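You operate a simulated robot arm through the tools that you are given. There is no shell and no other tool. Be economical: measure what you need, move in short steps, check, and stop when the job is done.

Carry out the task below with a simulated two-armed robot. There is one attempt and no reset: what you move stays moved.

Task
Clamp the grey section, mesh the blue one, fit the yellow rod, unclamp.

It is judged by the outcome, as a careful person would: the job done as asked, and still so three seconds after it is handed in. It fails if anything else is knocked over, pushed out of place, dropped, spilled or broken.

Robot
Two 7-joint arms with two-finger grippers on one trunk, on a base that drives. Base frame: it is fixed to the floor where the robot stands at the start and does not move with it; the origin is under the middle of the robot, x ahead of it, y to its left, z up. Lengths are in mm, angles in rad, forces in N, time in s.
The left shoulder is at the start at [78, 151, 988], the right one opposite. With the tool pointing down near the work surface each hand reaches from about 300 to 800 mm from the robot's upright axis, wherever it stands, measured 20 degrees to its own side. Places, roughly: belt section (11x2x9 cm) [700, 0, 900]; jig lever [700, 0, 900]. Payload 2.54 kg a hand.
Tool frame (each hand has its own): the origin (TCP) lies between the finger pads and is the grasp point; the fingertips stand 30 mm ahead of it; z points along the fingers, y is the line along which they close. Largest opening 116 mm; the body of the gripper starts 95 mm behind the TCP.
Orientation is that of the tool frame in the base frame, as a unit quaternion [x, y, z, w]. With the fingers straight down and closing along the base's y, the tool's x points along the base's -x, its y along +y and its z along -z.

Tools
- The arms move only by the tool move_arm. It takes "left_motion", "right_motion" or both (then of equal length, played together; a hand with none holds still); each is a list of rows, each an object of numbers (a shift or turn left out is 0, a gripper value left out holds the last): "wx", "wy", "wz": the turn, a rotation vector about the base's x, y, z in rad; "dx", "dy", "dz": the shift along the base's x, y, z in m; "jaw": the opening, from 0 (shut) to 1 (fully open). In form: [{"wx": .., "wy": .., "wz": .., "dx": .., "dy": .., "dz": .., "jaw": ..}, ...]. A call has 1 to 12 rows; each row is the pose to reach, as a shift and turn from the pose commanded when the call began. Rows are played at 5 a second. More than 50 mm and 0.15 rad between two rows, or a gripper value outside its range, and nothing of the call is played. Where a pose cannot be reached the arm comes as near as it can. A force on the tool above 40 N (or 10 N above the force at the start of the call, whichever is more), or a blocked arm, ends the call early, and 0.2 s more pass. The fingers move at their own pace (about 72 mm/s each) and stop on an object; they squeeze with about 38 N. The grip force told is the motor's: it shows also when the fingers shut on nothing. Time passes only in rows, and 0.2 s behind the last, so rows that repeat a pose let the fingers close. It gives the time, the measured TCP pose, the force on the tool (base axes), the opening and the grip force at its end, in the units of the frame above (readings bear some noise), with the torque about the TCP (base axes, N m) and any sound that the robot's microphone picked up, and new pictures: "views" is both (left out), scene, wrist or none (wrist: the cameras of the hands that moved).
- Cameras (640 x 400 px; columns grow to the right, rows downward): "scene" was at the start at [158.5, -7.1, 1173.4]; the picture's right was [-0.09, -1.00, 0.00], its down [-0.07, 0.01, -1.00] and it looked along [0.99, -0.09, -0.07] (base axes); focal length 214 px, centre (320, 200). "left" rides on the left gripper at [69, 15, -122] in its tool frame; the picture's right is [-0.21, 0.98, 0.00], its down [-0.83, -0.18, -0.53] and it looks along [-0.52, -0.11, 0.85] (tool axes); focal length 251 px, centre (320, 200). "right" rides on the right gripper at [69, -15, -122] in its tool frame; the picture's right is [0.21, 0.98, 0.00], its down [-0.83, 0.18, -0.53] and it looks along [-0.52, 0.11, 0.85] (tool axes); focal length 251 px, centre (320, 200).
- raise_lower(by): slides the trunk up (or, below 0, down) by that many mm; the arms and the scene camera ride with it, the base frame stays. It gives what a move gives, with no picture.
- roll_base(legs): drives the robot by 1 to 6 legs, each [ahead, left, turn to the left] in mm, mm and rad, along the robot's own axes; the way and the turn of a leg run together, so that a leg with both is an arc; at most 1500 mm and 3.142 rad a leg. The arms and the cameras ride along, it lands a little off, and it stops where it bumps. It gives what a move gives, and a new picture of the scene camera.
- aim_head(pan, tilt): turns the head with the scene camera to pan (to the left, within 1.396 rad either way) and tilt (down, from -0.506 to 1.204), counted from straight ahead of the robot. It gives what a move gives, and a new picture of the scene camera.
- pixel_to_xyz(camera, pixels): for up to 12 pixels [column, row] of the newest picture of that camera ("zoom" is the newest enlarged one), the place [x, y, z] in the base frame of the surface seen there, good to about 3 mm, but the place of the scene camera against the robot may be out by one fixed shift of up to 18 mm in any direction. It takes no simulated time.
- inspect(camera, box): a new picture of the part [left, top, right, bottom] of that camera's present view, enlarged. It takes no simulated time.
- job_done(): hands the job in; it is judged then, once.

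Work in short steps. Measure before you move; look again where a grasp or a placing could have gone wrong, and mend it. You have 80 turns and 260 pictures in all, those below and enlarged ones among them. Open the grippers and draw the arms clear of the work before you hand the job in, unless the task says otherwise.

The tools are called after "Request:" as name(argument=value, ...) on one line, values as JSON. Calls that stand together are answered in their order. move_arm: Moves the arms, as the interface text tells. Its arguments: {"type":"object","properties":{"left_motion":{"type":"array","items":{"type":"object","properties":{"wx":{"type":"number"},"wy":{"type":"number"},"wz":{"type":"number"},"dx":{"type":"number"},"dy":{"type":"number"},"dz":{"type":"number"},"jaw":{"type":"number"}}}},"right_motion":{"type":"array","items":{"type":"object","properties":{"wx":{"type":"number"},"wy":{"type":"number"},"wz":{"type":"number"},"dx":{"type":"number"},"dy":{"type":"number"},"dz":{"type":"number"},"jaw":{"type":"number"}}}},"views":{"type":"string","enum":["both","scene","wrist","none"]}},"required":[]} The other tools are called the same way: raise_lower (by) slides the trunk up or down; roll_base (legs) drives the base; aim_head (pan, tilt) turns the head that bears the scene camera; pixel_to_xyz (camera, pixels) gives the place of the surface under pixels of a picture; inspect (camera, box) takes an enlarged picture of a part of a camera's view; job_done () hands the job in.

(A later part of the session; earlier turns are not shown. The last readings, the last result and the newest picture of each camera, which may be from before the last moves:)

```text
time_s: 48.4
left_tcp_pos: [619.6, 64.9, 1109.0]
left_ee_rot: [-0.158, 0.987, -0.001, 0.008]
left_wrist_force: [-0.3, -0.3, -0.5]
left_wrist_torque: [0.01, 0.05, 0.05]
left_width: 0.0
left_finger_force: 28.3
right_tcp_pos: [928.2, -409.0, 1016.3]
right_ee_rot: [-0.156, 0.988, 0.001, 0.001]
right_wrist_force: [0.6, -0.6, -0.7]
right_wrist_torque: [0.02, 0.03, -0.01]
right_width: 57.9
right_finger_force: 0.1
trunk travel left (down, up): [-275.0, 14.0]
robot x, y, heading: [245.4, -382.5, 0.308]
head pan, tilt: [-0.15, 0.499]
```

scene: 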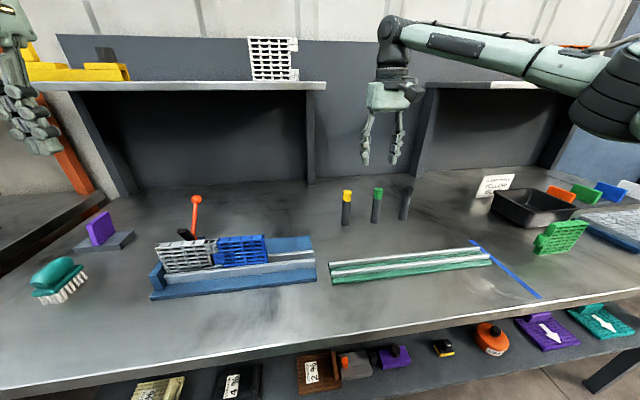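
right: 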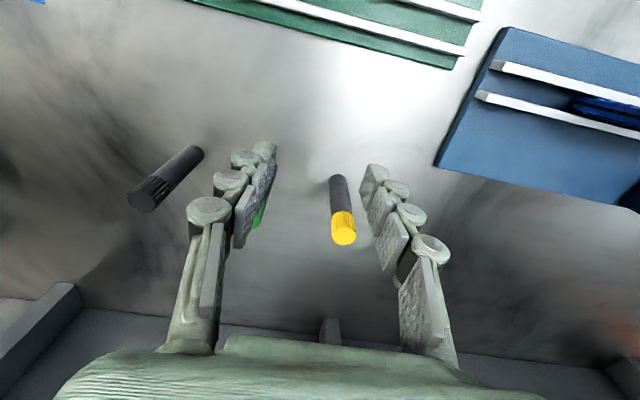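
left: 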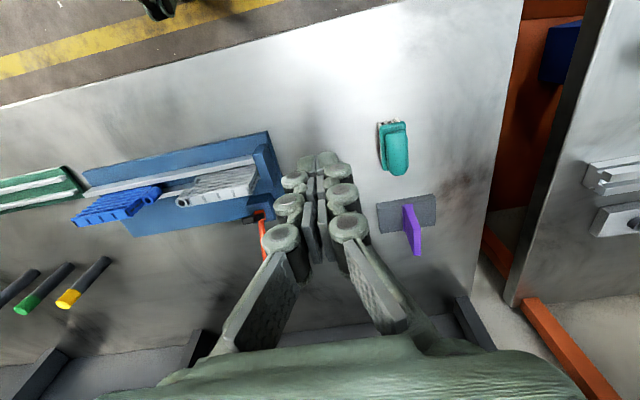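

The base moved without bumping. The right hand at (928,-409) is now close to the rod, so I'll move over it.

Request:
move_arm(right_motion=[{"dx": -0.003, "dy": 0.036}, {"dx": -0.006, "dy": 0.072}, {"dx": -0.006, "dy": 0.072, "dz": -0.04}, {"dx": -0.006, "dy": 0.072, "dz": -0.04}], views="wrist")

Request:
inspect(camera="right", box=[260, 120, 380, 240])

```text
time_s: 49.4
left_tcp_pos: [619.2, 66.4, 1109.5]
left_ee_rot: [-0.158, 0.987, 0.0, 0.008]
left_wrist_force: [-0.5, -0.4, 0.2]
left_wrist_torque: [-0.04, 0.01, -0.01]
left_width: 0.0
left_finger_force: 28.7
right_tcp_pos: [897.4, -371.6, 971.2]
right_ee_rot: [-0.156, 0.988, 0.002, 0.001]
right_wrist_force: [-0.4, -0.5, -0.9]
right_wrist_torque: [-0.01, -0.01, -0.03]
right_width: 57.8
right_finger_force: 0.2
right hand out of reach, approached as far as the arm can: row 1, 2, 3, 4
trunk travel left (down, up): [-275.0, 14.0]
robot x, y, heading: [240.5, -383.6, 0.315]
head pan, tilt: [-0.15, 0.499]
```

right: 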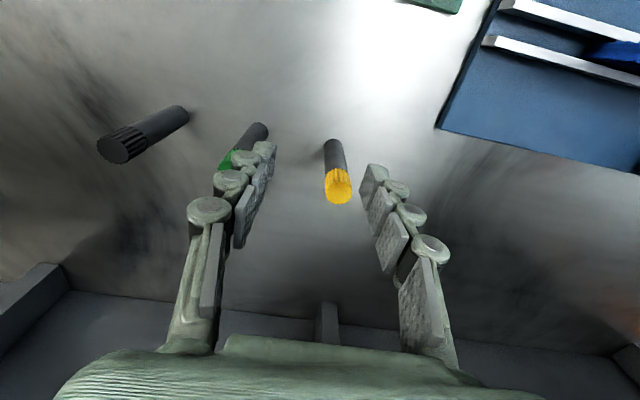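

```text
3.33 times, centred on (320, 180) of right
```

zoom: 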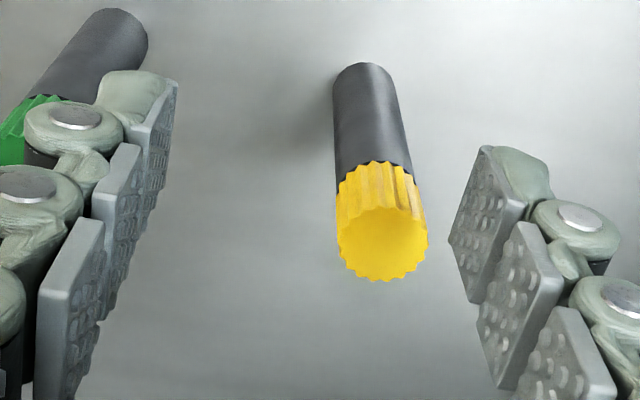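

Still clipped at (897,-372), though a lower TCP should reach farther. I'll measure the rod again from this closer view.

Request:
pixel_to_xyz(camera="zoom", pixels=[[383, 243], [345, 243], [424, 243], [383, 215], [383, 275], [375, 185], [372, 120], [365, 70]])

```text
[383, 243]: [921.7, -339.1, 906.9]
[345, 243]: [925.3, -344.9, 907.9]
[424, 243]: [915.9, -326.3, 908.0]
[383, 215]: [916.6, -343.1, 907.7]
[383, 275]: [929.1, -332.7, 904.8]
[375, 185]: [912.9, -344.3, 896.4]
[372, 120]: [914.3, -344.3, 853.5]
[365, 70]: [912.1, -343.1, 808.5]
```

The rod top centre is confirmed at (921,-337.5,907). I'll line up in v, descend to z≈912 while short of the rod, then slide forward so the open fingers straddle the cap.

Request:
move_arm(right_motion=[{"dx": -0.004, "dy": 0.012, "dz": -0.02}, {"dx": -0.008, "dy": 0.0237, "dz": -0.04}, {"dx": -0.008, "dy": 0.0237, "dz": -0.059}, {"dx": -0.008, "dy": 0.0237, "dz": -0.059}], views="wrist")

```text
time_s: 50.4
left_tcp_pos: [618.5, 65.5, 1110.4]
left_ee_rot: [-0.157, 0.988, 0.0, 0.009]
left_wrist_force: [0.4, 0.0, 0.0]
left_wrist_torque: [-0.02, 0.01, 0.0]
left_width: 0.0
left_finger_force: 29.1
right_tcp_pos: [883.6, -358.6, 910.7]
right_ee_rot: [-0.157, 0.988, 0.002, 0.001]
right_wrist_force: [0.0, -0.5, -0.9]
right_wrist_torque: [0.01, 0.0, 0.0]
right_width: 58.3
right_finger_force: 0.0
right hand out of reach, approached as far as the arm can: row 1, 2, 3, 4
trunk travel left (down, up): [-275.0, 14.0]
robot x, y, heading: [242.0, -383.5, 0.316]
head pan, tilt: [-0.15, 0.499]
```

right: 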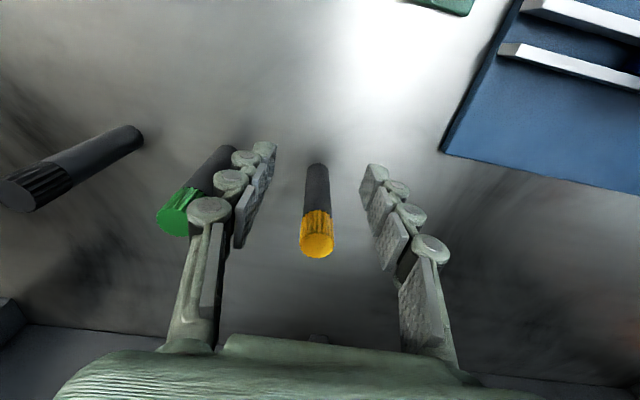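

The limit appears to be lateral: the arm can't come nearer the centreline than about 16–17° to its side at this reach. I'll raise the hand and shift the base 100 mm left so the rod lies farther to its right.

Request:
move_arm(right_motion=[{"dz": 0.04}, {"dz": 0.075}], views="none")

Request:
roll_base(legs=[[0, 100, 0]])

```text
time_s: 51.0
left_tcp_pos: [618.7, 65.7, 1110.0]
left_ee_rot: [-0.157, 0.988, 0.0, 0.008]
left_wrist_force: [0.8, 0.7, -0.8]
left_wrist_torque: [-0.02, -0.04, 0.01]
left_width: 0.1
left_finger_force: 28.9
right_tcp_pos: [876.8, -362.9, 984.1]
right_ee_rot: [-0.156, 0.988, 0.001, 0.001]
right_wrist_force: [0.2, -0.1, 0.2]
right_wrist_torque: [0.02, 0.04, -0.01]
right_width: 57.6
right_finger_force: 0.1
right hand out of reach, approached as far as the arm can: row 2
trunk travel left (down, up): [-275.0, 14.0]
robot x, y, heading: [243.7, -383.9, 0.312]
head pan, tilt: [-0.15, 0.499]
```

```text
time_s: 52.6
left_tcp_pos: [587.2, 162.2, 1109.1]
left_ee_rot: [-0.158, 0.987, -0.001, 0.009]
left_wrist_force: [0.4, 0.2, 0.2]
left_wrist_torque: [-0.01, -0.01, 0.01]
left_width: 0.0
left_finger_force: 28.7
right_tcp_pos: [847.3, -263.7, 983.0]
right_ee_rot: [-0.157, 0.988, 0.001, 0.001]
right_wrist_force: [-0.4, -0.4, 0.1]
right_wrist_torque: [-0.03, -0.02, -0.01]
right_width: 58.3
right_finger_force: 0.1
trunk travel left (down, up): [-275.0, 14.0]
robot x, y, heading: [207.8, -291.0, 0.32]
head pan, tilt: [-0.15, 0.499]
```

scene: 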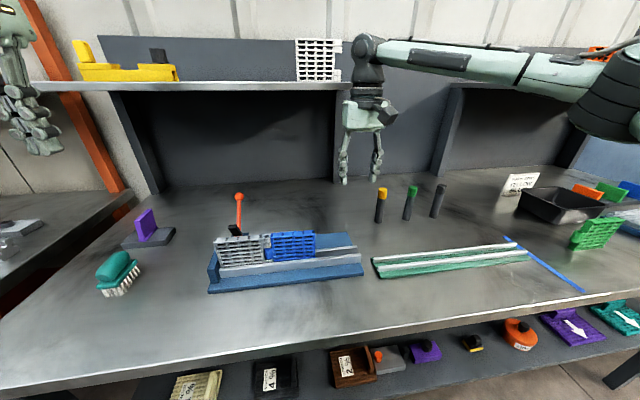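

Next I'll move the right hand from (847,-264) to above the rod at (921,-338).

Request:
move_arm(right_motion=[{"dx": 0.025, "dy": -0.025}, {"dx": 0.05, "dy": -0.05}, {"dx": 0.074, "dy": -0.074}, {"dx": 0.074, "dy": -0.074}], views="wrist")

Request:
inspect(camera="right", box=[260, 120, 380, 240])

```text
time_s: 53.6
left_tcp_pos: [586.6, 162.1, 1110.2]
left_ee_rot: [-0.159, 0.987, 0.0, 0.009]
left_wrist_force: [0.0, -0.2, 0.3]
left_wrist_torque: [0.01, 0.01, 0.0]
left_width: 0.0
left_finger_force: 28.5
right_tcp_pos: [922.5, -339.6, 984.5]
right_ee_rot: [-0.156, 0.988, 0.001, 0.001]
right_wrist_force: [-0.6, -0.7, 0.4]
right_wrist_torque: [0.0, -0.03, -0.03]
right_width: 58.0
right_finger_force: 0.0
trunk travel left (down, up): [-275.0, 14.0]
robot x, y, heading: [211.6, -290.8, 0.32]
head pan, tilt: [-0.15, 0.499]
```

right: 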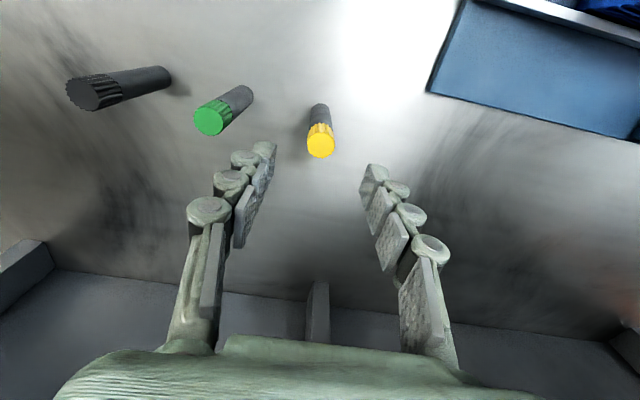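

```text
3.33 times, centred on (320, 180) of right
```

zoom: 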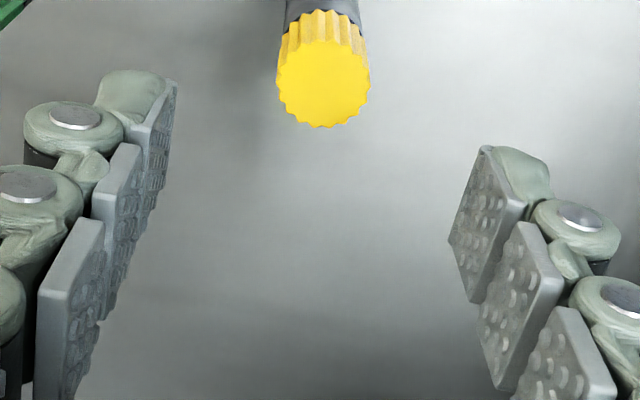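

The cap's top centre is at pixel (321,144.6) against the predicted (320,144.5) for the tool axis, so it's perfectly aligned. I'll descend to z≈912 and close.

Request:
move_arm(right_motion=[{"dz": -0.04}, {"dz": -0.072}, {"dz": -0.072, "jaw": 0.2}, {"dz": -0.072, "jaw": 0.1}, {"dz": -0.072, "jaw": 0.0}, {"dz": -0.072, "jaw": 0.0}], views="wrist")

Request:
inspect(camera="right", box=[260, 120, 380, 240])

Request:
inspect(camera="scene", box=[340, 150, 450, 230])

```text
time_s: 55.0
left_tcp_pos: [586.7, 161.6, 1109.6]
left_ee_rot: [-0.158, 0.987, 0.0, 0.009]
left_wrist_force: [-0.1, -0.5, -0.6]
left_wrist_torque: [0.01, 0.03, 0.01]
left_width: 0.0
left_finger_force: 28.1
right_tcp_pos: [922.0, -338.5, 912.4]
right_ee_rot: [-0.157, 0.988, 0.001, 0.001]
right_wrist_force: [-0.6, 1.0, 0.6]
right_wrist_torque: [0.0, -0.03, 0.0]
right_width: 21.4
right_finger_force: 37.8
trunk travel left (down, up): [-275.0, 14.0]
robot x, y, heading: [205.3, -288.2, 0.318]
head pan, tilt: [-0.15, 0.499]
```

right: 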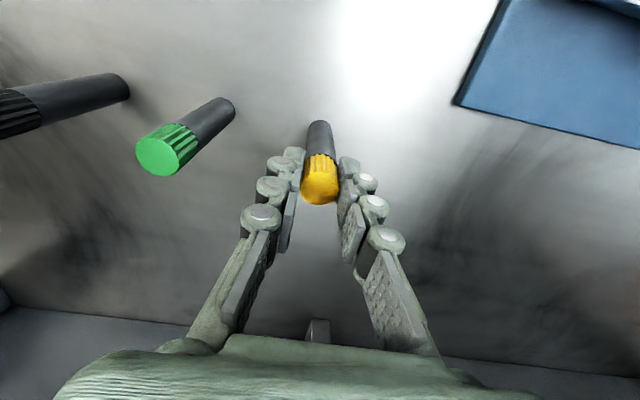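

```text
3.33 times, centred on (320, 180) of right
```

zoom: 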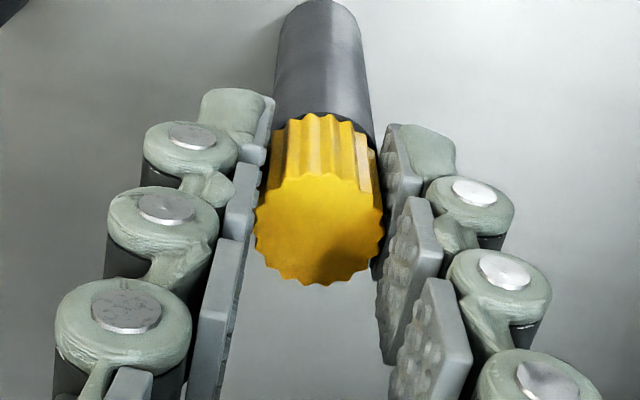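

```text
5.00 times, centred on (395, 190) of scene
```

zoom: 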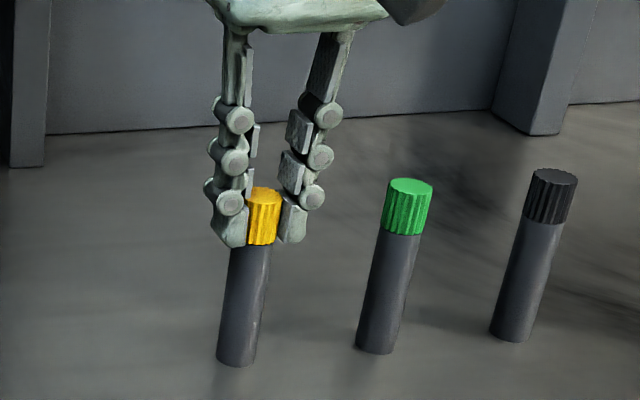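

The cap is gripped at 21 mm. I'll lift slowly and see whether the rod leaves its holder.

Request:
move_arm(right_motion=[{"dz": 0.008}, {"dz": 0.02}, {"dz": 0.035}], views="none")

Request:
inspect(camera="scene", box=[340, 140, 450, 230])

```text
time_s: 55.8
left_tcp_pos: [587.7, 161.6, 1108.7]
left_ee_rot: [-0.158, 0.987, 0.0, 0.009]
left_wrist_force: [0.6, 0.2, 0.4]
left_wrist_torque: [-0.04, 0.04, 0.0]
left_width: 0.0
left_finger_force: 28.7
right_tcp_pos: [920.1, -340.1, 946.9]
right_ee_rot: [-0.156, 0.988, 0.0, 0.002]
right_wrist_force: [-0.5, 0.3, 0.1]
right_wrist_torque: [-0.02, 0.02, -0.02]
right_width: 21.4
right_finger_force: 38.4
trunk travel left (down, up): [-275.0, 14.0]
robot x, y, heading: [207.3, -287.3, 0.315]
head pan, tilt: [-0.15, 0.499]
```

```text
4.44 times, centred on (395, 185) of scene
```

zoom: 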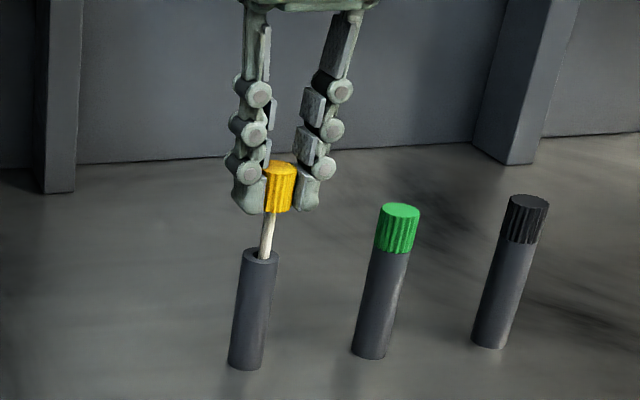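

A slim rod is sliding out and the holder stays put. I'll lift another 90 mm to clear it.

Request:
move_arm(right_motion=[{"dz": 0.02}, {"dz": 0.04}, {"dz": 0.06}, {"dz": 0.08}, {"dz": 0.1}], views="both")

Request:
inspect(camera="right", box=[260, 90, 380, 220])

Request:
inspect(camera="scene", box=[340, 110, 450, 230])

```text
time_s: 57.0
left_tcp_pos: [586.9, 161.5, 1109.9]
left_ee_rot: [-0.158, 0.987, -0.001, 0.009]
left_wrist_force: [0.7, 0.3, -0.2]
left_wrist_torque: [-0.01, -0.04, -0.01]
left_width: 0.2
left_finger_force: 28.8
right_tcp_pos: [913.1, -342.7, 1038.7]
right_ee_rot: [-0.156, 0.988, 0.001, 0.002]
right_wrist_force: [-0.5, -0.7, -0.9]
right_wrist_torque: [-0.05, -0.02, 0.02]
right_width: 21.6
right_finger_force: 37.7
right hand out of reach, approached as far as the arm can: row 5
trunk travel left (down, up): [-275.0, 14.0]
robot x, y, heading: [206.3, -289.0, 0.314]
head pan, tilt: [-0.15, 0.499]
```

scene: 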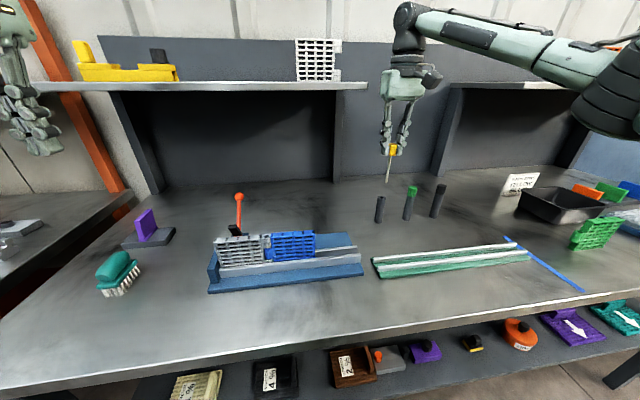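
right: 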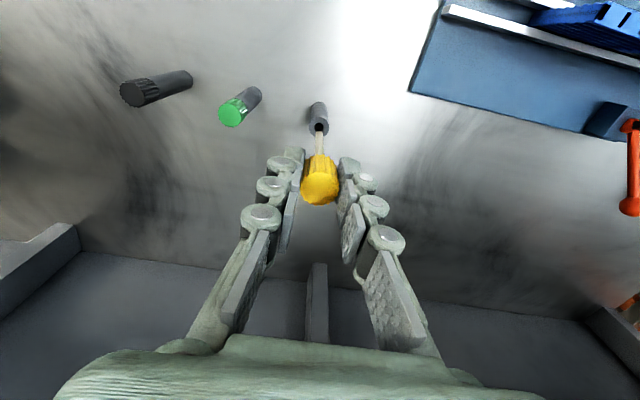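

```text
3.08 times, centred on (320, 155) of right
```

zoom: 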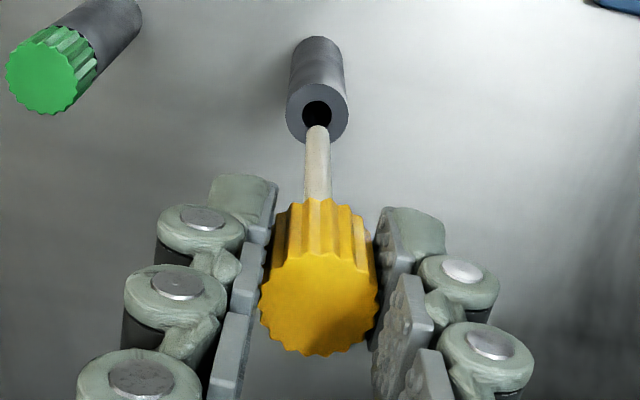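

```text
3.33 times, centred on (395, 170) of scene
```

zoom: 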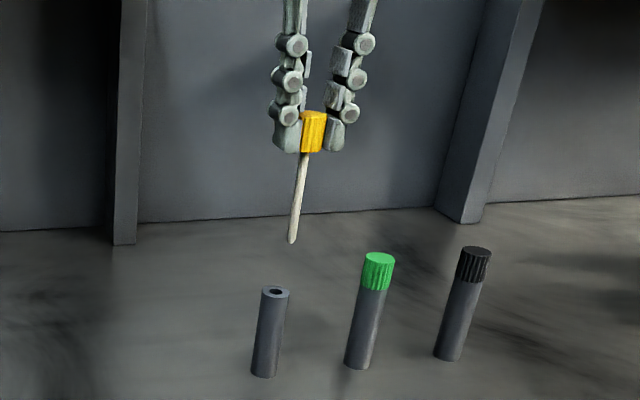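

The rod is out, about 113 mm from TCP to tip and well aligned with the tool axis (tip pixel 319.4). Before driving left toward the jig, I'll check the left bench clearance and tuck the left hand in.

Request:
pixel_to_xyz(camera="scene", pixels=[[100, 180], [60, 80], [40, 225], [110, 190], [125, 190]])

Request:
move_arm(left_motion=[{"dx": -0.03, "dy": -0.03}, {"dx": -0.06, "dy": -0.06}, {"dx": -0.09, "dy": -0.09}, {"dx": -0.12, "dy": -0.11}], views="none")

```text
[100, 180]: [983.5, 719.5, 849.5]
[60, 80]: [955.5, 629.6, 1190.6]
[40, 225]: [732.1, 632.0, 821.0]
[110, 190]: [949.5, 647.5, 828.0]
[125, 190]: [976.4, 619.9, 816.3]
```

```text
time_s: 58.0
left_tcp_pos: [467.5, 54.3, 1108.3]
left_ee_rot: [-0.158, 0.987, 0.0, 0.009]
left_wrist_force: [-0.3, 0.3, -0.2]
left_wrist_torque: [-0.01, 0.01, 0.01]
left_width: 0.0
left_finger_force: 28.8
right_tcp_pos: [913.0, -342.8, 1039.3]
right_ee_rot: [-0.156, 0.988, 0.002, 0.001]
right_wrist_force: [-1.0, 0.5, 0.0]
right_wrist_torque: [0.03, -0.06, 0.05]
right_width: 21.4
right_finger_force: 37.6
trunk travel left (down, up): [-275.0, 14.0]
robot x, y, heading: [210.9, -288.8, 0.317]
head pan, tilt: [-0.15, 0.499]
```

The left bench is more than 200 mm away, so it's clear. I'll drive 240 mm left.

Request:
roll_base(legs=[[0, 240, 0]])

```text
time_s: 60.9
left_tcp_pos: [396.9, 276.5, 1109.2]
left_ee_rot: [-0.156, 0.988, 0.0, 0.008]
left_wrist_force: [0.1, -1.4, -0.8]
left_wrist_torque: [0.0, 0.01, -0.02]
left_width: 0.0
left_finger_force: 28.5
right_tcp_pos: [840.1, -122.5, 1038.5]
right_ee_rot: [-0.154, 0.988, 0.001, 0.001]
right_wrist_force: [0.5, -0.3, -0.4]
right_wrist_torque: [-0.04, -0.02, 0.0]
right_width: 21.6
right_finger_force: 37.9
trunk travel left (down, up): [-275.0, 14.0]
robot x, y, heading: [135.9, -65.7, 0.31]
head pan, tilt: [-0.15, 0.499]
```

scene: 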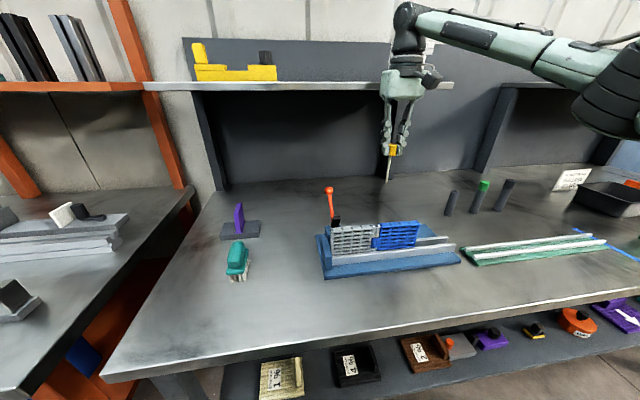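

I'll move the rod over the hole area at (686,-88), keeping the tip about 25 mm above the knuckle.

Request:
move_arm(right_motion=[{"dx": -0.04, "dy": 0.009}, {"dx": -0.08, "dy": 0.018}, {"dx": -0.12, "dy": 0.027}, {"dx": -0.154, "dy": 0.034}, {"dx": -0.154, "dy": 0.034}], views="wrist")

Request:
inspect(camera="right", box=[280, 90, 360, 170])

Request:
inspect(camera="scene", box=[330, 170, 430, 260])

```text
time_s: 62.1
left_tcp_pos: [397.4, 277.5, 1109.0]
left_ee_rot: [-0.156, 0.988, -0.001, 0.008]
left_wrist_force: [1.1, -0.3, -0.5]
left_wrist_torque: [0.01, 0.0, 0.0]
left_width: 0.1
left_finger_force: 28.5
right_tcp_pos: [685.6, -88.8, 1037.3]
right_ee_rot: [-0.154, 0.988, 0.002, 0.001]
right_wrist_force: [0.5, 0.1, -0.5]
right_wrist_torque: [0.0, -0.01, -0.04]
right_width: 21.6
right_finger_force: 37.6
trunk travel left (down, up): [-275.0, 14.0]
robot x, y, heading: [135.6, -62.7, 0.312]
head pan, tilt: [-0.15, 0.499]
```

right: 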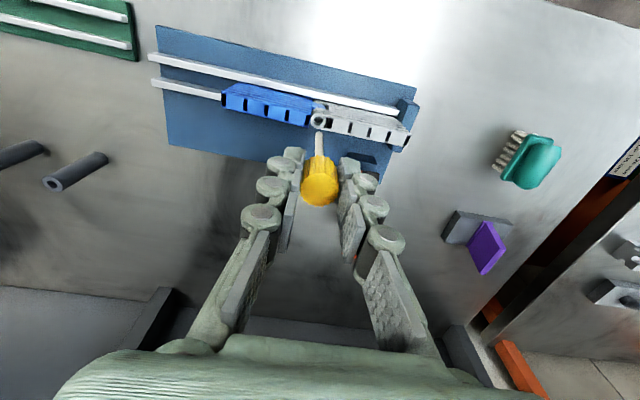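

```text
5.00 times, centred on (320, 130) of right
```

zoom: 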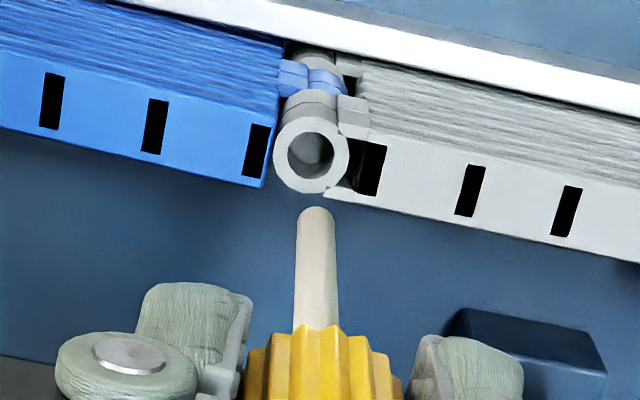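

```text
4.44 times, centred on (380, 215) of scene
```

zoom: 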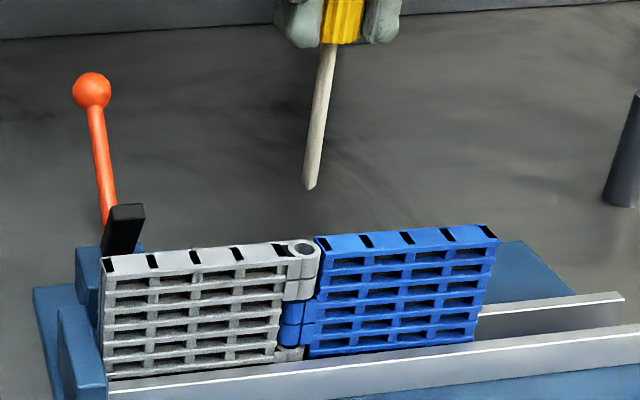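

The rod (about 7 mm) is near the hole (about 9 mm). The hole centre projects at (318,121), against (320,123.5) for the tool axis at that height, so a correction of about (-1.3,-2.7) mm is needed. I'll apply it and lower 15 mm.

Request:
move_arm(right_motion=[{"dx": -0.0013, "dy": -0.0027}, {"dx": -0.0013, "dy": -0.0027, "dz": -0.015}, {"dx": -0.0013, "dy": -0.0027, "dz": -0.015}], views="none")

Request:
inspect(camera="right", box=[290, 100, 350, 160])

Request:
inspect(camera="scene", box=[370, 180, 430, 240])

```text
time_s: 62.9
left_tcp_pos: [397.3, 277.3, 1108.7]
left_ee_rot: [-0.156, 0.988, 0.0, 0.009]
left_wrist_force: [-0.7, 0.7, 0.2]
left_wrist_torque: [-0.04, 0.0, 0.03]
left_width: 0.0
left_finger_force: 28.5
right_tcp_pos: [684.2, -91.6, 1022.2]
right_ee_rot: [-0.153, 0.988, 0.001, 0.002]
right_wrist_force: [0.4, 0.3, 0.2]
right_wrist_torque: [0.0, 0.03, -0.04]
right_width: 21.2
right_finger_force: 38.3
trunk travel left (down, up): [-275.0, 14.0]
robot x, y, heading: [134.8, -62.0, 0.313]
head pan, tilt: [-0.15, 0.499]
```

```text
6.67 times, centred on (320, 130) of right
```

zoom: 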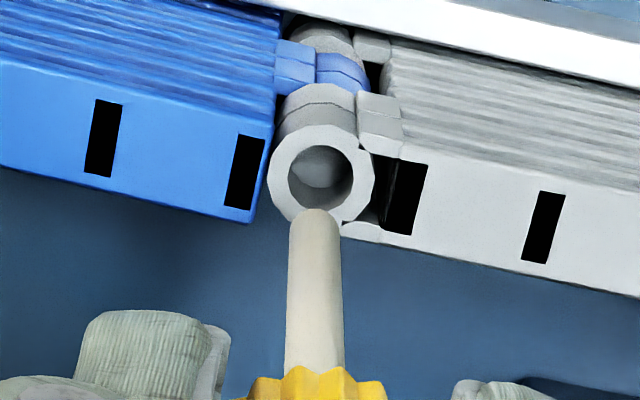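

```text
6.67 times, centred on (400, 210) of scene
```

zoom: 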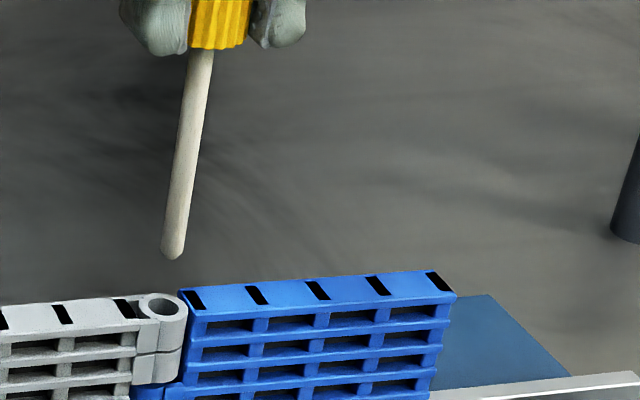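

The residual is about 1 mm: the hole centre is at (320.3,126.7), the axis at (320.2,127.7) and the rod tip at x≈319.3. I'll make a small correction and lower 16 mm more.

Request:
move_arm(right_motion=[{"dx": -0.0009, "dy": 0.0005, "dz": -0.008}, {"dx": -0.0009, "dy": 0.0005, "dz": -0.016}, {"dx": -0.0009, "dy": 0.0005, "dz": -0.016}], views="none")

Request:
inspect(camera="right", box=[290, 100, 350, 160])

Request:
inspect(camera="scene", box=[370, 180, 430, 240])

```text
time_s: 63.7
left_tcp_pos: [396.7, 278.1, 1109.2]
left_ee_rot: [-0.156, 0.988, -0.001, 0.009]
left_wrist_force: [0.6, -0.4, -0.4]
left_wrist_torque: [0.01, -0.01, 0.01]
left_width: 0.0
left_finger_force: 28.6
right_tcp_pos: [683.7, -90.9, 1005.7]
right_ee_rot: [-0.154, 0.988, 0.001, 0.002]
right_wrist_force: [-0.2, -0.8, 0.5]
right_wrist_torque: [0.02, 0.02, 0.02]
right_width: 21.7
right_finger_force: 37.5
trunk travel left (down, up): [-275.0, 14.0]
robot x, y, heading: [132.3, -66.8, 0.313]
head pan, tilt: [-0.15, 0.499]
```

```text
6.67 times, centred on (320, 130) of right
```

zoom: 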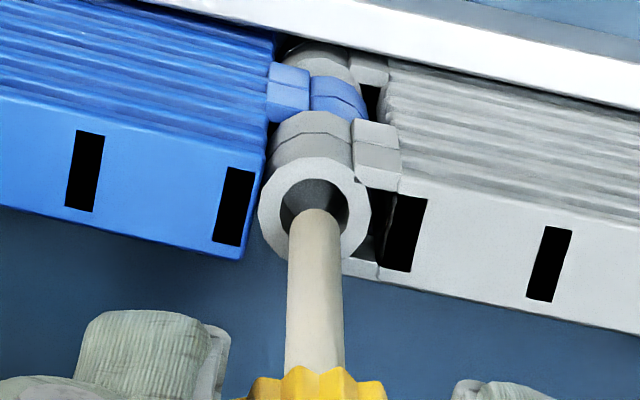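

```text
6.67 times, centred on (400, 210) of scene
```

zoom: 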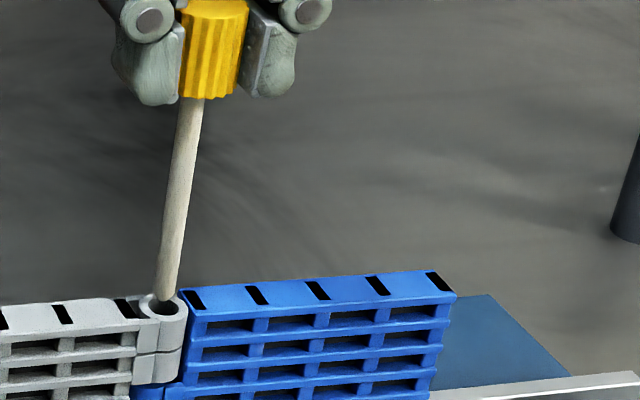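

The tip is over the hole: laterally centred at x≈314 zoom, and about 1 mm too far forward. I'll correct -0.8 mm in u and lower 12 mm, watching the force.

Request:
move_arm(right_motion=[{"dx": -0.0008, "dy": -0.0002}, {"dx": -0.0008, "dy": -0.0002, "dz": -0.004}, {"dx": -0.0008, "dy": -0.0002, "dz": -0.008}, {"dx": -0.0008, "dy": -0.0002, "dz": -0.012}], views="none")

Request:
inspect(camera="right", box=[290, 110, 350, 170])

Request:
inspect(camera="scene", box=[370, 180, 430, 240])

```text
time_s: 64.7
left_tcp_pos: [397.1, 277.7, 1107.8]
left_ee_rot: [-0.155, 0.988, -0.001, 0.009]
left_wrist_force: [-0.4, -0.8, 0.3]
left_wrist_torque: [-0.03, -0.03, -0.02]
left_width: 0.0
left_finger_force: 29.2
right_tcp_pos: [683.5, -90.3, 995.3]
right_ee_rot: [-0.154, 0.988, 0.001, 0.001]
right_wrist_force: [0.7, -0.3, -1.1]
right_wrist_torque: [-0.02, -0.01, -0.01]
right_width: 21.8
right_finger_force: 37.8
trunk travel left (down, up): [-275.0, 14.0]
robot x, y, heading: [137.8, -66.4, 0.308]
head pan, tilt: [-0.15, 0.499]
```

```text
6.67 times, centred on (320, 140) of right
```

zoom: 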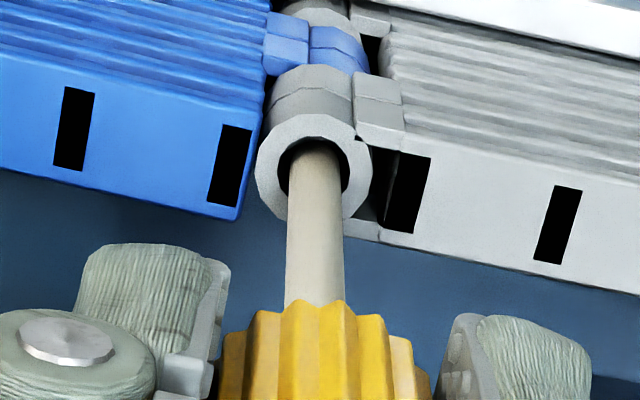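

```text
6.67 times, centred on (400, 210) of scene
```

zoom: 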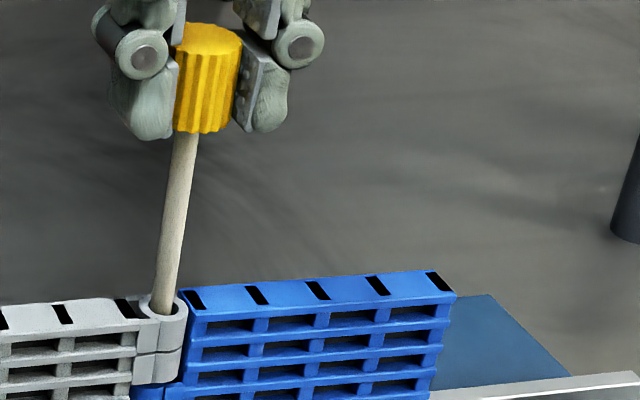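

The rod has entered the top knuckle with no force. I'll continue down 28 mm in small steps toward blue's knuckle.

Request:
move_arm(right_motion=[{"dz": -0.005}, {"dz": -0.01}, {"dz": -0.015}, {"dz": -0.019}, {"dz": -0.022}, {"dz": -0.025}, {"dz": -0.028}], views="none")

Request:
inspect(camera="scene", box=[360, 170, 440, 250])

Request:
inspect(camera="right", box=[280, 110, 360, 190])

```text
time_s: 66.3
left_tcp_pos: [396.5, 278.0, 1108.9]
left_ee_rot: [-0.155, 0.988, 0.0, 0.009]
left_wrist_force: [-0.2, 0.0, -0.8]
left_wrist_torque: [-0.03, 0.02, 0.0]
left_width: 0.0
left_finger_force: 28.1
right_tcp_pos: [683.0, -89.2, 968.2]
right_ee_rot: [-0.154, 0.988, 0.002, 0.001]
right_wrist_force: [-0.3, 0.1, -0.2]
right_wrist_torque: [0.02, 0.01, 0.0]
right_width: 21.4
right_finger_force: 38.0
trunk travel left (down, up): [-275.0, 14.0]
robot x, y, heading: [135.3, -67.8, 0.311]
head pan, tilt: [-0.15, 0.499]
```

```text
5.00 times, centred on (400, 210) of scene
```

zoom: 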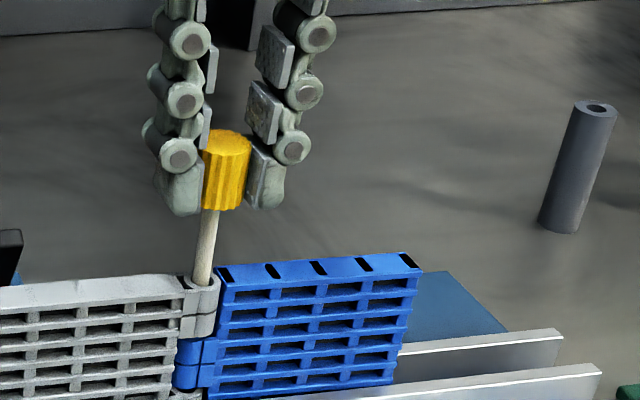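

```text
5.00 times, centred on (320, 150) of right
```

zoom: 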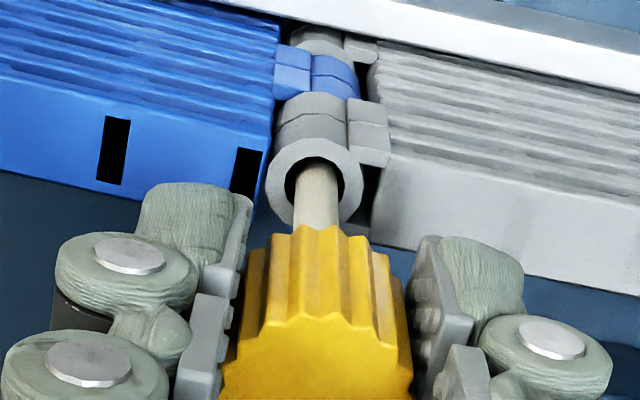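

No resistance so far, and the tip is at about z 863, at blue's knuckle. I'll continue down in small steps to TCP z≈932.

Request:
move_arm(right_motion=[{"dz": -0.003}, {"dz": -0.006}, {"dz": -0.009}, {"dz": -0.013}, {"dz": -0.017}, {"dz": -0.021}, {"dz": -0.025}, {"dz": -0.029}, {"dz": -0.033}, {"dz": -0.036}], views="none")

Request:
inspect(camera="scene", box=[360, 170, 440, 250])

Request:
inspect(camera="right", box=[280, 110, 360, 190])

```text
time_s: 68.5
left_tcp_pos: [397.8, 277.8, 1109.8]
left_ee_rot: [-0.155, 0.988, 0.0, 0.009]
left_wrist_force: [-0.6, -0.6, -0.4]
left_wrist_torque: [-0.01, 0.02, 0.02]
left_width: 0.0
left_finger_force: 28.4
right_tcp_pos: [683.9, -90.1, 931.7]
right_ee_rot: [-0.153, 0.988, 0.001, 0.001]
right_wrist_force: [-0.7, -0.1, -0.4]
right_wrist_torque: [-0.03, 0.07, 0.01]
right_width: 21.5
right_finger_force: 37.7
trunk travel left (down, up): [-275.0, 14.0]
robot x, y, heading: [134.0, -68.8, 0.309]
head pan, tilt: [-0.15, 0.499]
```

```text
5.00 times, centred on (400, 210) of scene
```

zoom: 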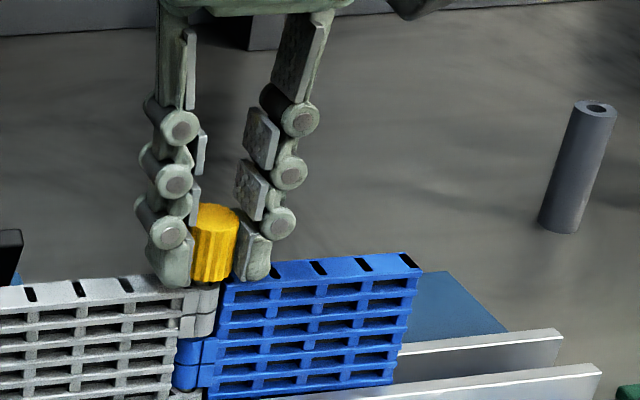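

```text
5.00 times, centred on (320, 150) of right
```

zoom: 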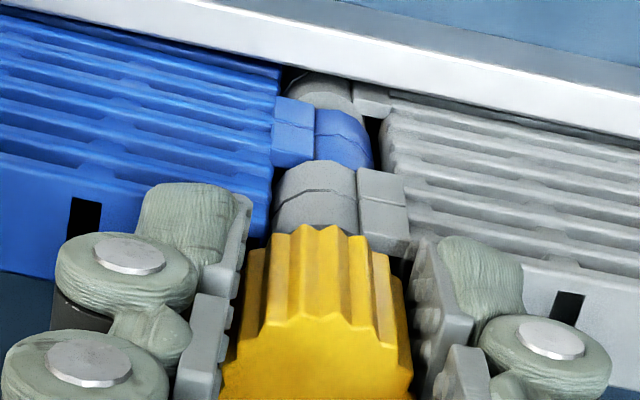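

No force, and the cap is nearly on the knuckle. I'll lower 3 mm more gently, then release.

Request:
move_arm(right_motion=[{"dz": -0.0015}, {"dz": -0.003}, {"dz": -0.003}, {"dz": -0.003, "jaw": 0.3}, {"dz": -0.003, "jaw": 0.4}, {"dz": -0.003, "jaw": 0.4}], views="none")

Request:
inspect(camera="scene", box=[360, 170, 440, 250])

Request:
inspect(camera="right", box=[280, 110, 360, 190])

```text
time_s: 69.9
left_tcp_pos: [397.9, 277.8, 1110.2]
left_ee_rot: [-0.156, 0.988, 0.001, 0.009]
left_wrist_force: [0.3, -0.2, -0.5]
left_wrist_torque: [0.02, 0.03, -0.02]
left_width: 0.1
left_finger_force: 28.7
right_tcp_pos: [683.5, -89.2, 927.4]
right_ee_rot: [-0.154, 0.988, 0.002, 0.001]
right_wrist_force: [-0.2, -0.3, -0.4]
right_wrist_torque: [0.02, 0.03, -0.02]
right_width: 46.4
right_finger_force: 0.0
trunk travel left (down, up): [-275.0, 14.0]
robot x, y, heading: [133.2, -65.0, 0.309]
head pan, tilt: [-0.15, 0.499]
```

```text
5.00 times, centred on (400, 210) of scene
```

zoom: 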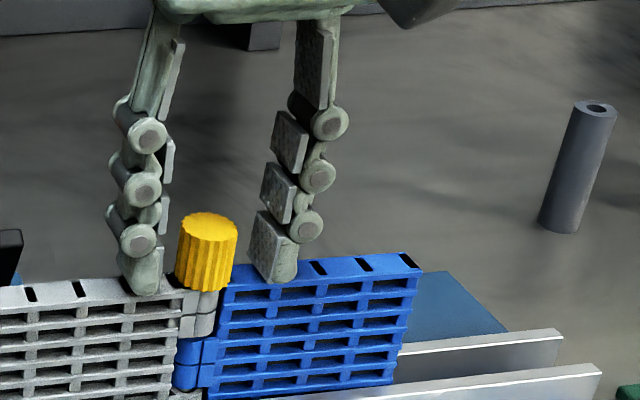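

```text
5.00 times, centred on (320, 150) of right
```

zoom: 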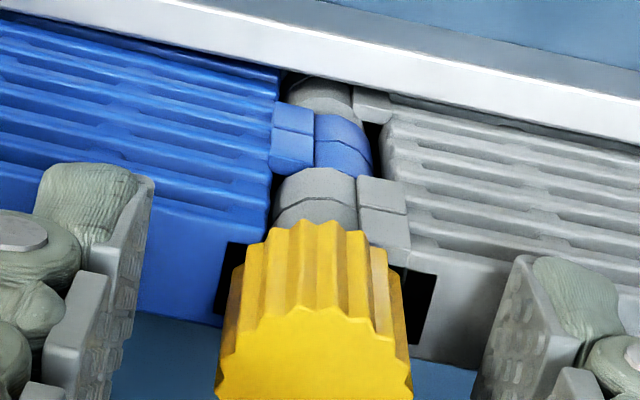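

The rod stands in the hinge with the cap on or near the knuckle. I'll raise the hand, close it, and press gently on the cap to make sure it's seated.

Request:
move_arm(right_motion=[{"dz": 0.035}, {"dz": 0.06, "jaw": 0}, {"dz": 0.06, "jaw": 0}, {"dz": 0.045, "jaw": 0}, {"dz": 0.035}, {"dz": 0.03}, {"dz": 0.027}, {"dz": 0.0245}], views="none")

Request:
inspect(camera="scene", box=[360, 170, 440, 250])

```text
time_s: 71.7
left_tcp_pos: [397.7, 277.0, 1108.5]
left_ee_rot: [-0.156, 0.988, 0.0, 0.009]
left_wrist_force: [-0.4, 0.0, 0.3]
left_wrist_torque: [0.03, -0.01, 0.02]
left_width: 0.1
left_finger_force: 28.7
right_tcp_pos: [684.0, -90.0, 954.0]
right_ee_rot: [-0.155, 0.988, 0.002, 0.002]
right_wrist_force: [-0.2, -1.0, 0.5]
right_wrist_torque: [0.0, 0.0, 0.05]
right_width: 0.1
right_finger_force: 28.6
trunk travel left (down, up): [-275.0, 14.0]
robot x, y, heading: [136.0, -66.1, 0.308]
head pan, tilt: [-0.15, 0.499]
```

```text
5.00 times, centred on (400, 210) of scene
```

zoom: 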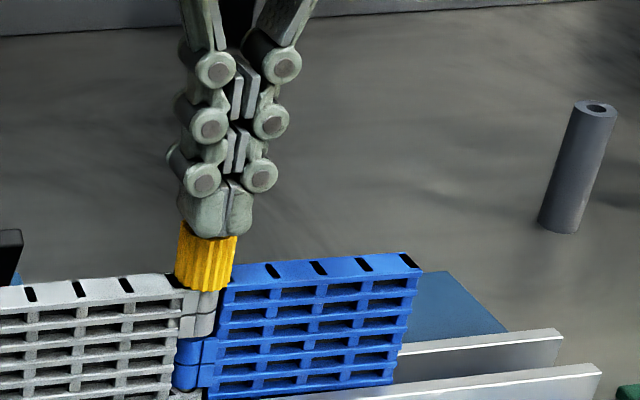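

The fingertips are just above the cap and there's no force. I'll press down another 6 mm in 1 mm steps.

Request:
move_arm(right_motion=[{"dz": -0.001}, {"dz": -0.002}, {"dz": -0.003}, {"dz": -0.004}, {"dz": -0.005}, {"dz": -0.006}], views="none")

Request:
inspect(camera="scene", box=[360, 170, 440, 250])

```text
time_s: 73.1
left_tcp_pos: [395.9, 275.9, 1108.7]
left_ee_rot: [-0.156, 0.988, 0.0, 0.008]
left_wrist_force: [0.2, -0.1, 0.0]
left_wrist_torque: [-0.01, 0.04, 0.03]
left_width: 0.3
left_finger_force: 28.2
right_tcp_pos: [682.8, -88.9, 950.0]
right_ee_rot: [-0.154, 0.988, 0.002, 0.004]
right_wrist_force: [0.0, -0.8, 16.3]
right_wrist_torque: [-0.03, 0.02, -0.02]
right_width: 5.9
right_finger_force: 28.6
trunk travel left (down, up): [-275.0, 14.0]
robot x, y, heading: [136.6, -63.7, 0.311]
head pan, tilt: [-0.15, 0.499]
```

```text
5.00 times, centred on (400, 210) of scene
```

zoom: 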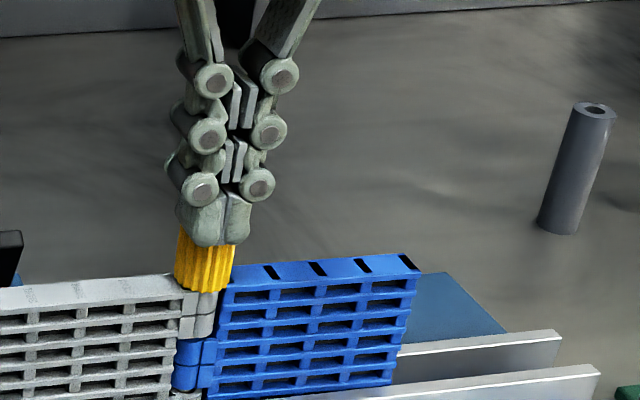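

The press met a firm 16 N with the cap unmoved on the knuckle, so the rod is fully seated. I'll lift the right hand away and drive right so the left hand can reach the lever for unclamping.

Request:
move_arm(right_motion=[{"dz": 0.03}, {"dz": 0.07}, {"dz": 0.1, "dx": -0.01, "dy": -0.02}, {"dz": 0.12, "dx": -0.03, "dy": -0.05}], views="none")

Request:
roll_base(legs=[[0, -310, 0]])

```text
time_s: 74.1
left_tcp_pos: [396.3, 276.7, 1108.7]
left_ee_rot: [-0.155, 0.988, 0.0, 0.009]
left_wrist_force: [-0.7, -0.5, 0.9]
left_wrist_torque: [0.0, -0.02, 0.0]
left_width: 0.1
left_finger_force: 28.5
right_tcp_pos: [653.2, -142.9, 1068.2]
right_ee_rot: [-0.154, 0.988, 0.003, 0.001]
right_wrist_force: [-0.4, 0.4, 1.2]
right_wrist_torque: [0.0, -0.02, 0.04]
right_width: 0.3
right_finger_force: 28.2
trunk travel left (down, up): [-275.0, 14.0]
robot x, y, heading: [134.9, -65.7, 0.312]
head pan, tilt: [-0.15, 0.499]
```

```text
time_s: 77.7
left_tcp_pos: [492.2, -20.5, 1108.6]
left_ee_rot: [-0.155, 0.988, 0.0, 0.009]
left_wrist_force: [0.0, -0.1, -1.2]
left_wrist_torque: [0.06, -0.03, -0.01]
left_width: 0.0
left_finger_force: 28.5
right_tcp_pos: [750.0, -440.0, 1067.0]
right_ee_rot: [-0.154, 0.988, 0.002, 0.002]
right_wrist_force: [-0.2, -1.0, 0.1]
right_wrist_torque: [0.03, 0.0, 0.0]
right_width: 0.0
right_finger_force: 28.3
trunk travel left (down, up): [-275.0, 14.0]
robot x, y, heading: [228.0, -360.7, 0.305]
head pan, tilt: [-0.15, 0.499]
```

scene: 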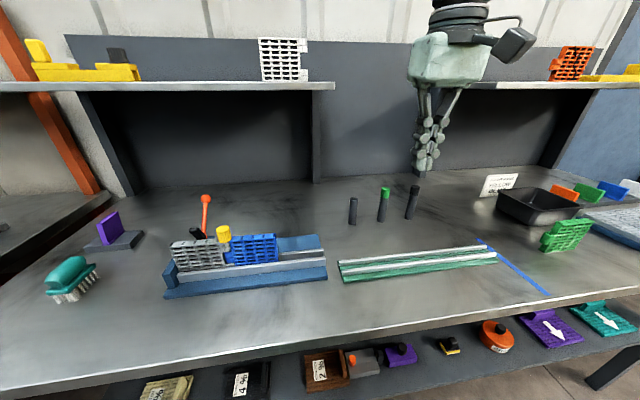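

I'll bring the open left hand above the lever ball (approximately u 750, v -225, z 1010) and look.

Request:
move_arm(left_motion=[{"dx": 0.042, "dy": 0.006, "dz": -0.01}, {"dx": 0.084, "dy": 0.012, "dz": -0.02}, {"dx": 0.126, "dy": 0.018, "dz": -0.035}, {"dx": 0.168, "dy": 0.025, "dz": -0.05}, {"dx": 0.21, "dy": 0.031, "dz": -0.065}, {"dx": 0.25, "dy": 0.038, "dz": -0.08}, {"dx": 0.291, "dy": 0.045, "dz": -0.098, "jaw": 0.0}], views="wrist")

Request:
pixel_to_xyz(camera="scene", pixels=[[206, 199], [223, 230]])

```text
time_s: 79.3
left_tcp_pos: [783.0, 26.6, 1008.7]
left_ee_rot: [-0.154, 0.988, 0.0, 0.008]
left_wrist_force: [0.9, 0.5, 0.3]
left_wrist_torque: [0.01, 0.03, 0.01]
left_width: 0.1
left_finger_force: 28.9
right_tcp_pos: [749.8, -439.0, 1067.6]
right_ee_rot: [-0.154, 0.988, 0.002, 0.001]
right_wrist_force: [-0.6, -0.4, 0.2]
right_wrist_torque: [0.01, -0.02, -0.05]
right_width: 0.2
right_finger_force: 28.8
trunk travel left (down, up): [-275.0, 14.0]
robot x, y, heading: [230.5, -365.4, 0.31]
head pan, tilt: [-0.15, 0.499]
```

left: 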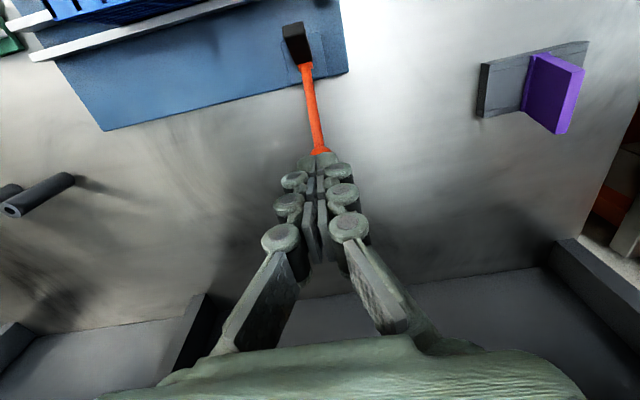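

```text
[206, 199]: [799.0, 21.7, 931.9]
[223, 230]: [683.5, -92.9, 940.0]
```

The fingers are lined up with the lever, with one finger offset in v. I'll go past the ball, descend behind it, and pull it back toward the robot along its arc.

Request:
move_arm(left_motion=[{"dx": 0.025, "dy": 0.008}, {"dx": 0.051, "dy": 0.017}, {"dx": 0.051, "dy": 0.017, "dz": -0.04}, {"dx": 0.051, "dy": 0.017, "dz": -0.076}, {"dx": 0.04, "dy": 0.0133, "dz": -0.074}, {"dx": 0.028, "dy": 0.0095, "dz": -0.066}], views="wrist")

Request:
inspect(camera="scene", box=[155, 170, 335, 300])

```text
time_s: 79.8
left_tcp_pos: [814.5, 36.8, 1011.4]
left_ee_rot: [-0.155, 0.988, 0.001, 0.0]
left_wrist_force: [-22.2, -7.7, 0.3]
left_wrist_torque: [1.11, -2.96, 0.35]
left_width: 0.1
left_finger_force: 28.3
right_tcp_pos: [749.0, -438.9, 1067.9]
right_ee_rot: [-0.154, 0.988, 0.002, 0.0]
right_wrist_force: [0.7, 1.0, -0.5]
right_wrist_torque: [-0.02, 0.1, -0.01]
right_width: 0.0
right_finger_force: 28.5
trunk travel left (down, up): [-275.0, 14.0]
robot x, y, heading: [233.2, -357.8, 0.307]
head pan, tilt: [-0.15, 0.499]
stopped in row 2 (left hand): the force on the tool passed its limit at 100 N (the readings are from after the stop); the commanded pose is now the measured one
```

left: 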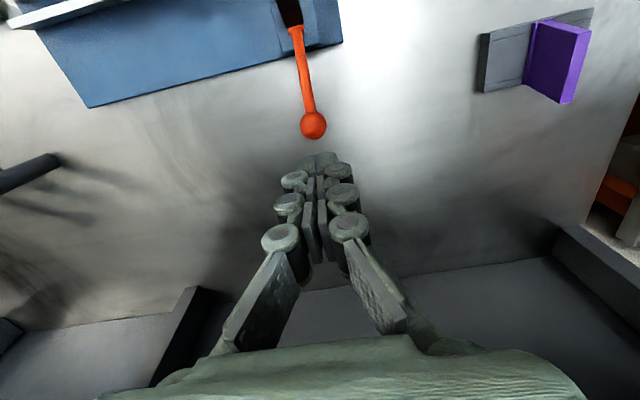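

```text
3.08 times, centred on (245, 235) of scene
```

zoom: 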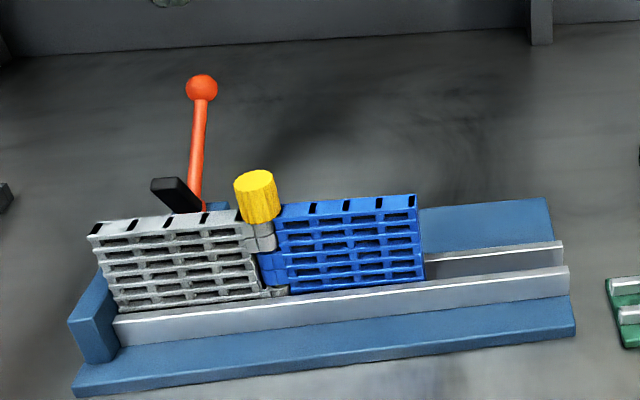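

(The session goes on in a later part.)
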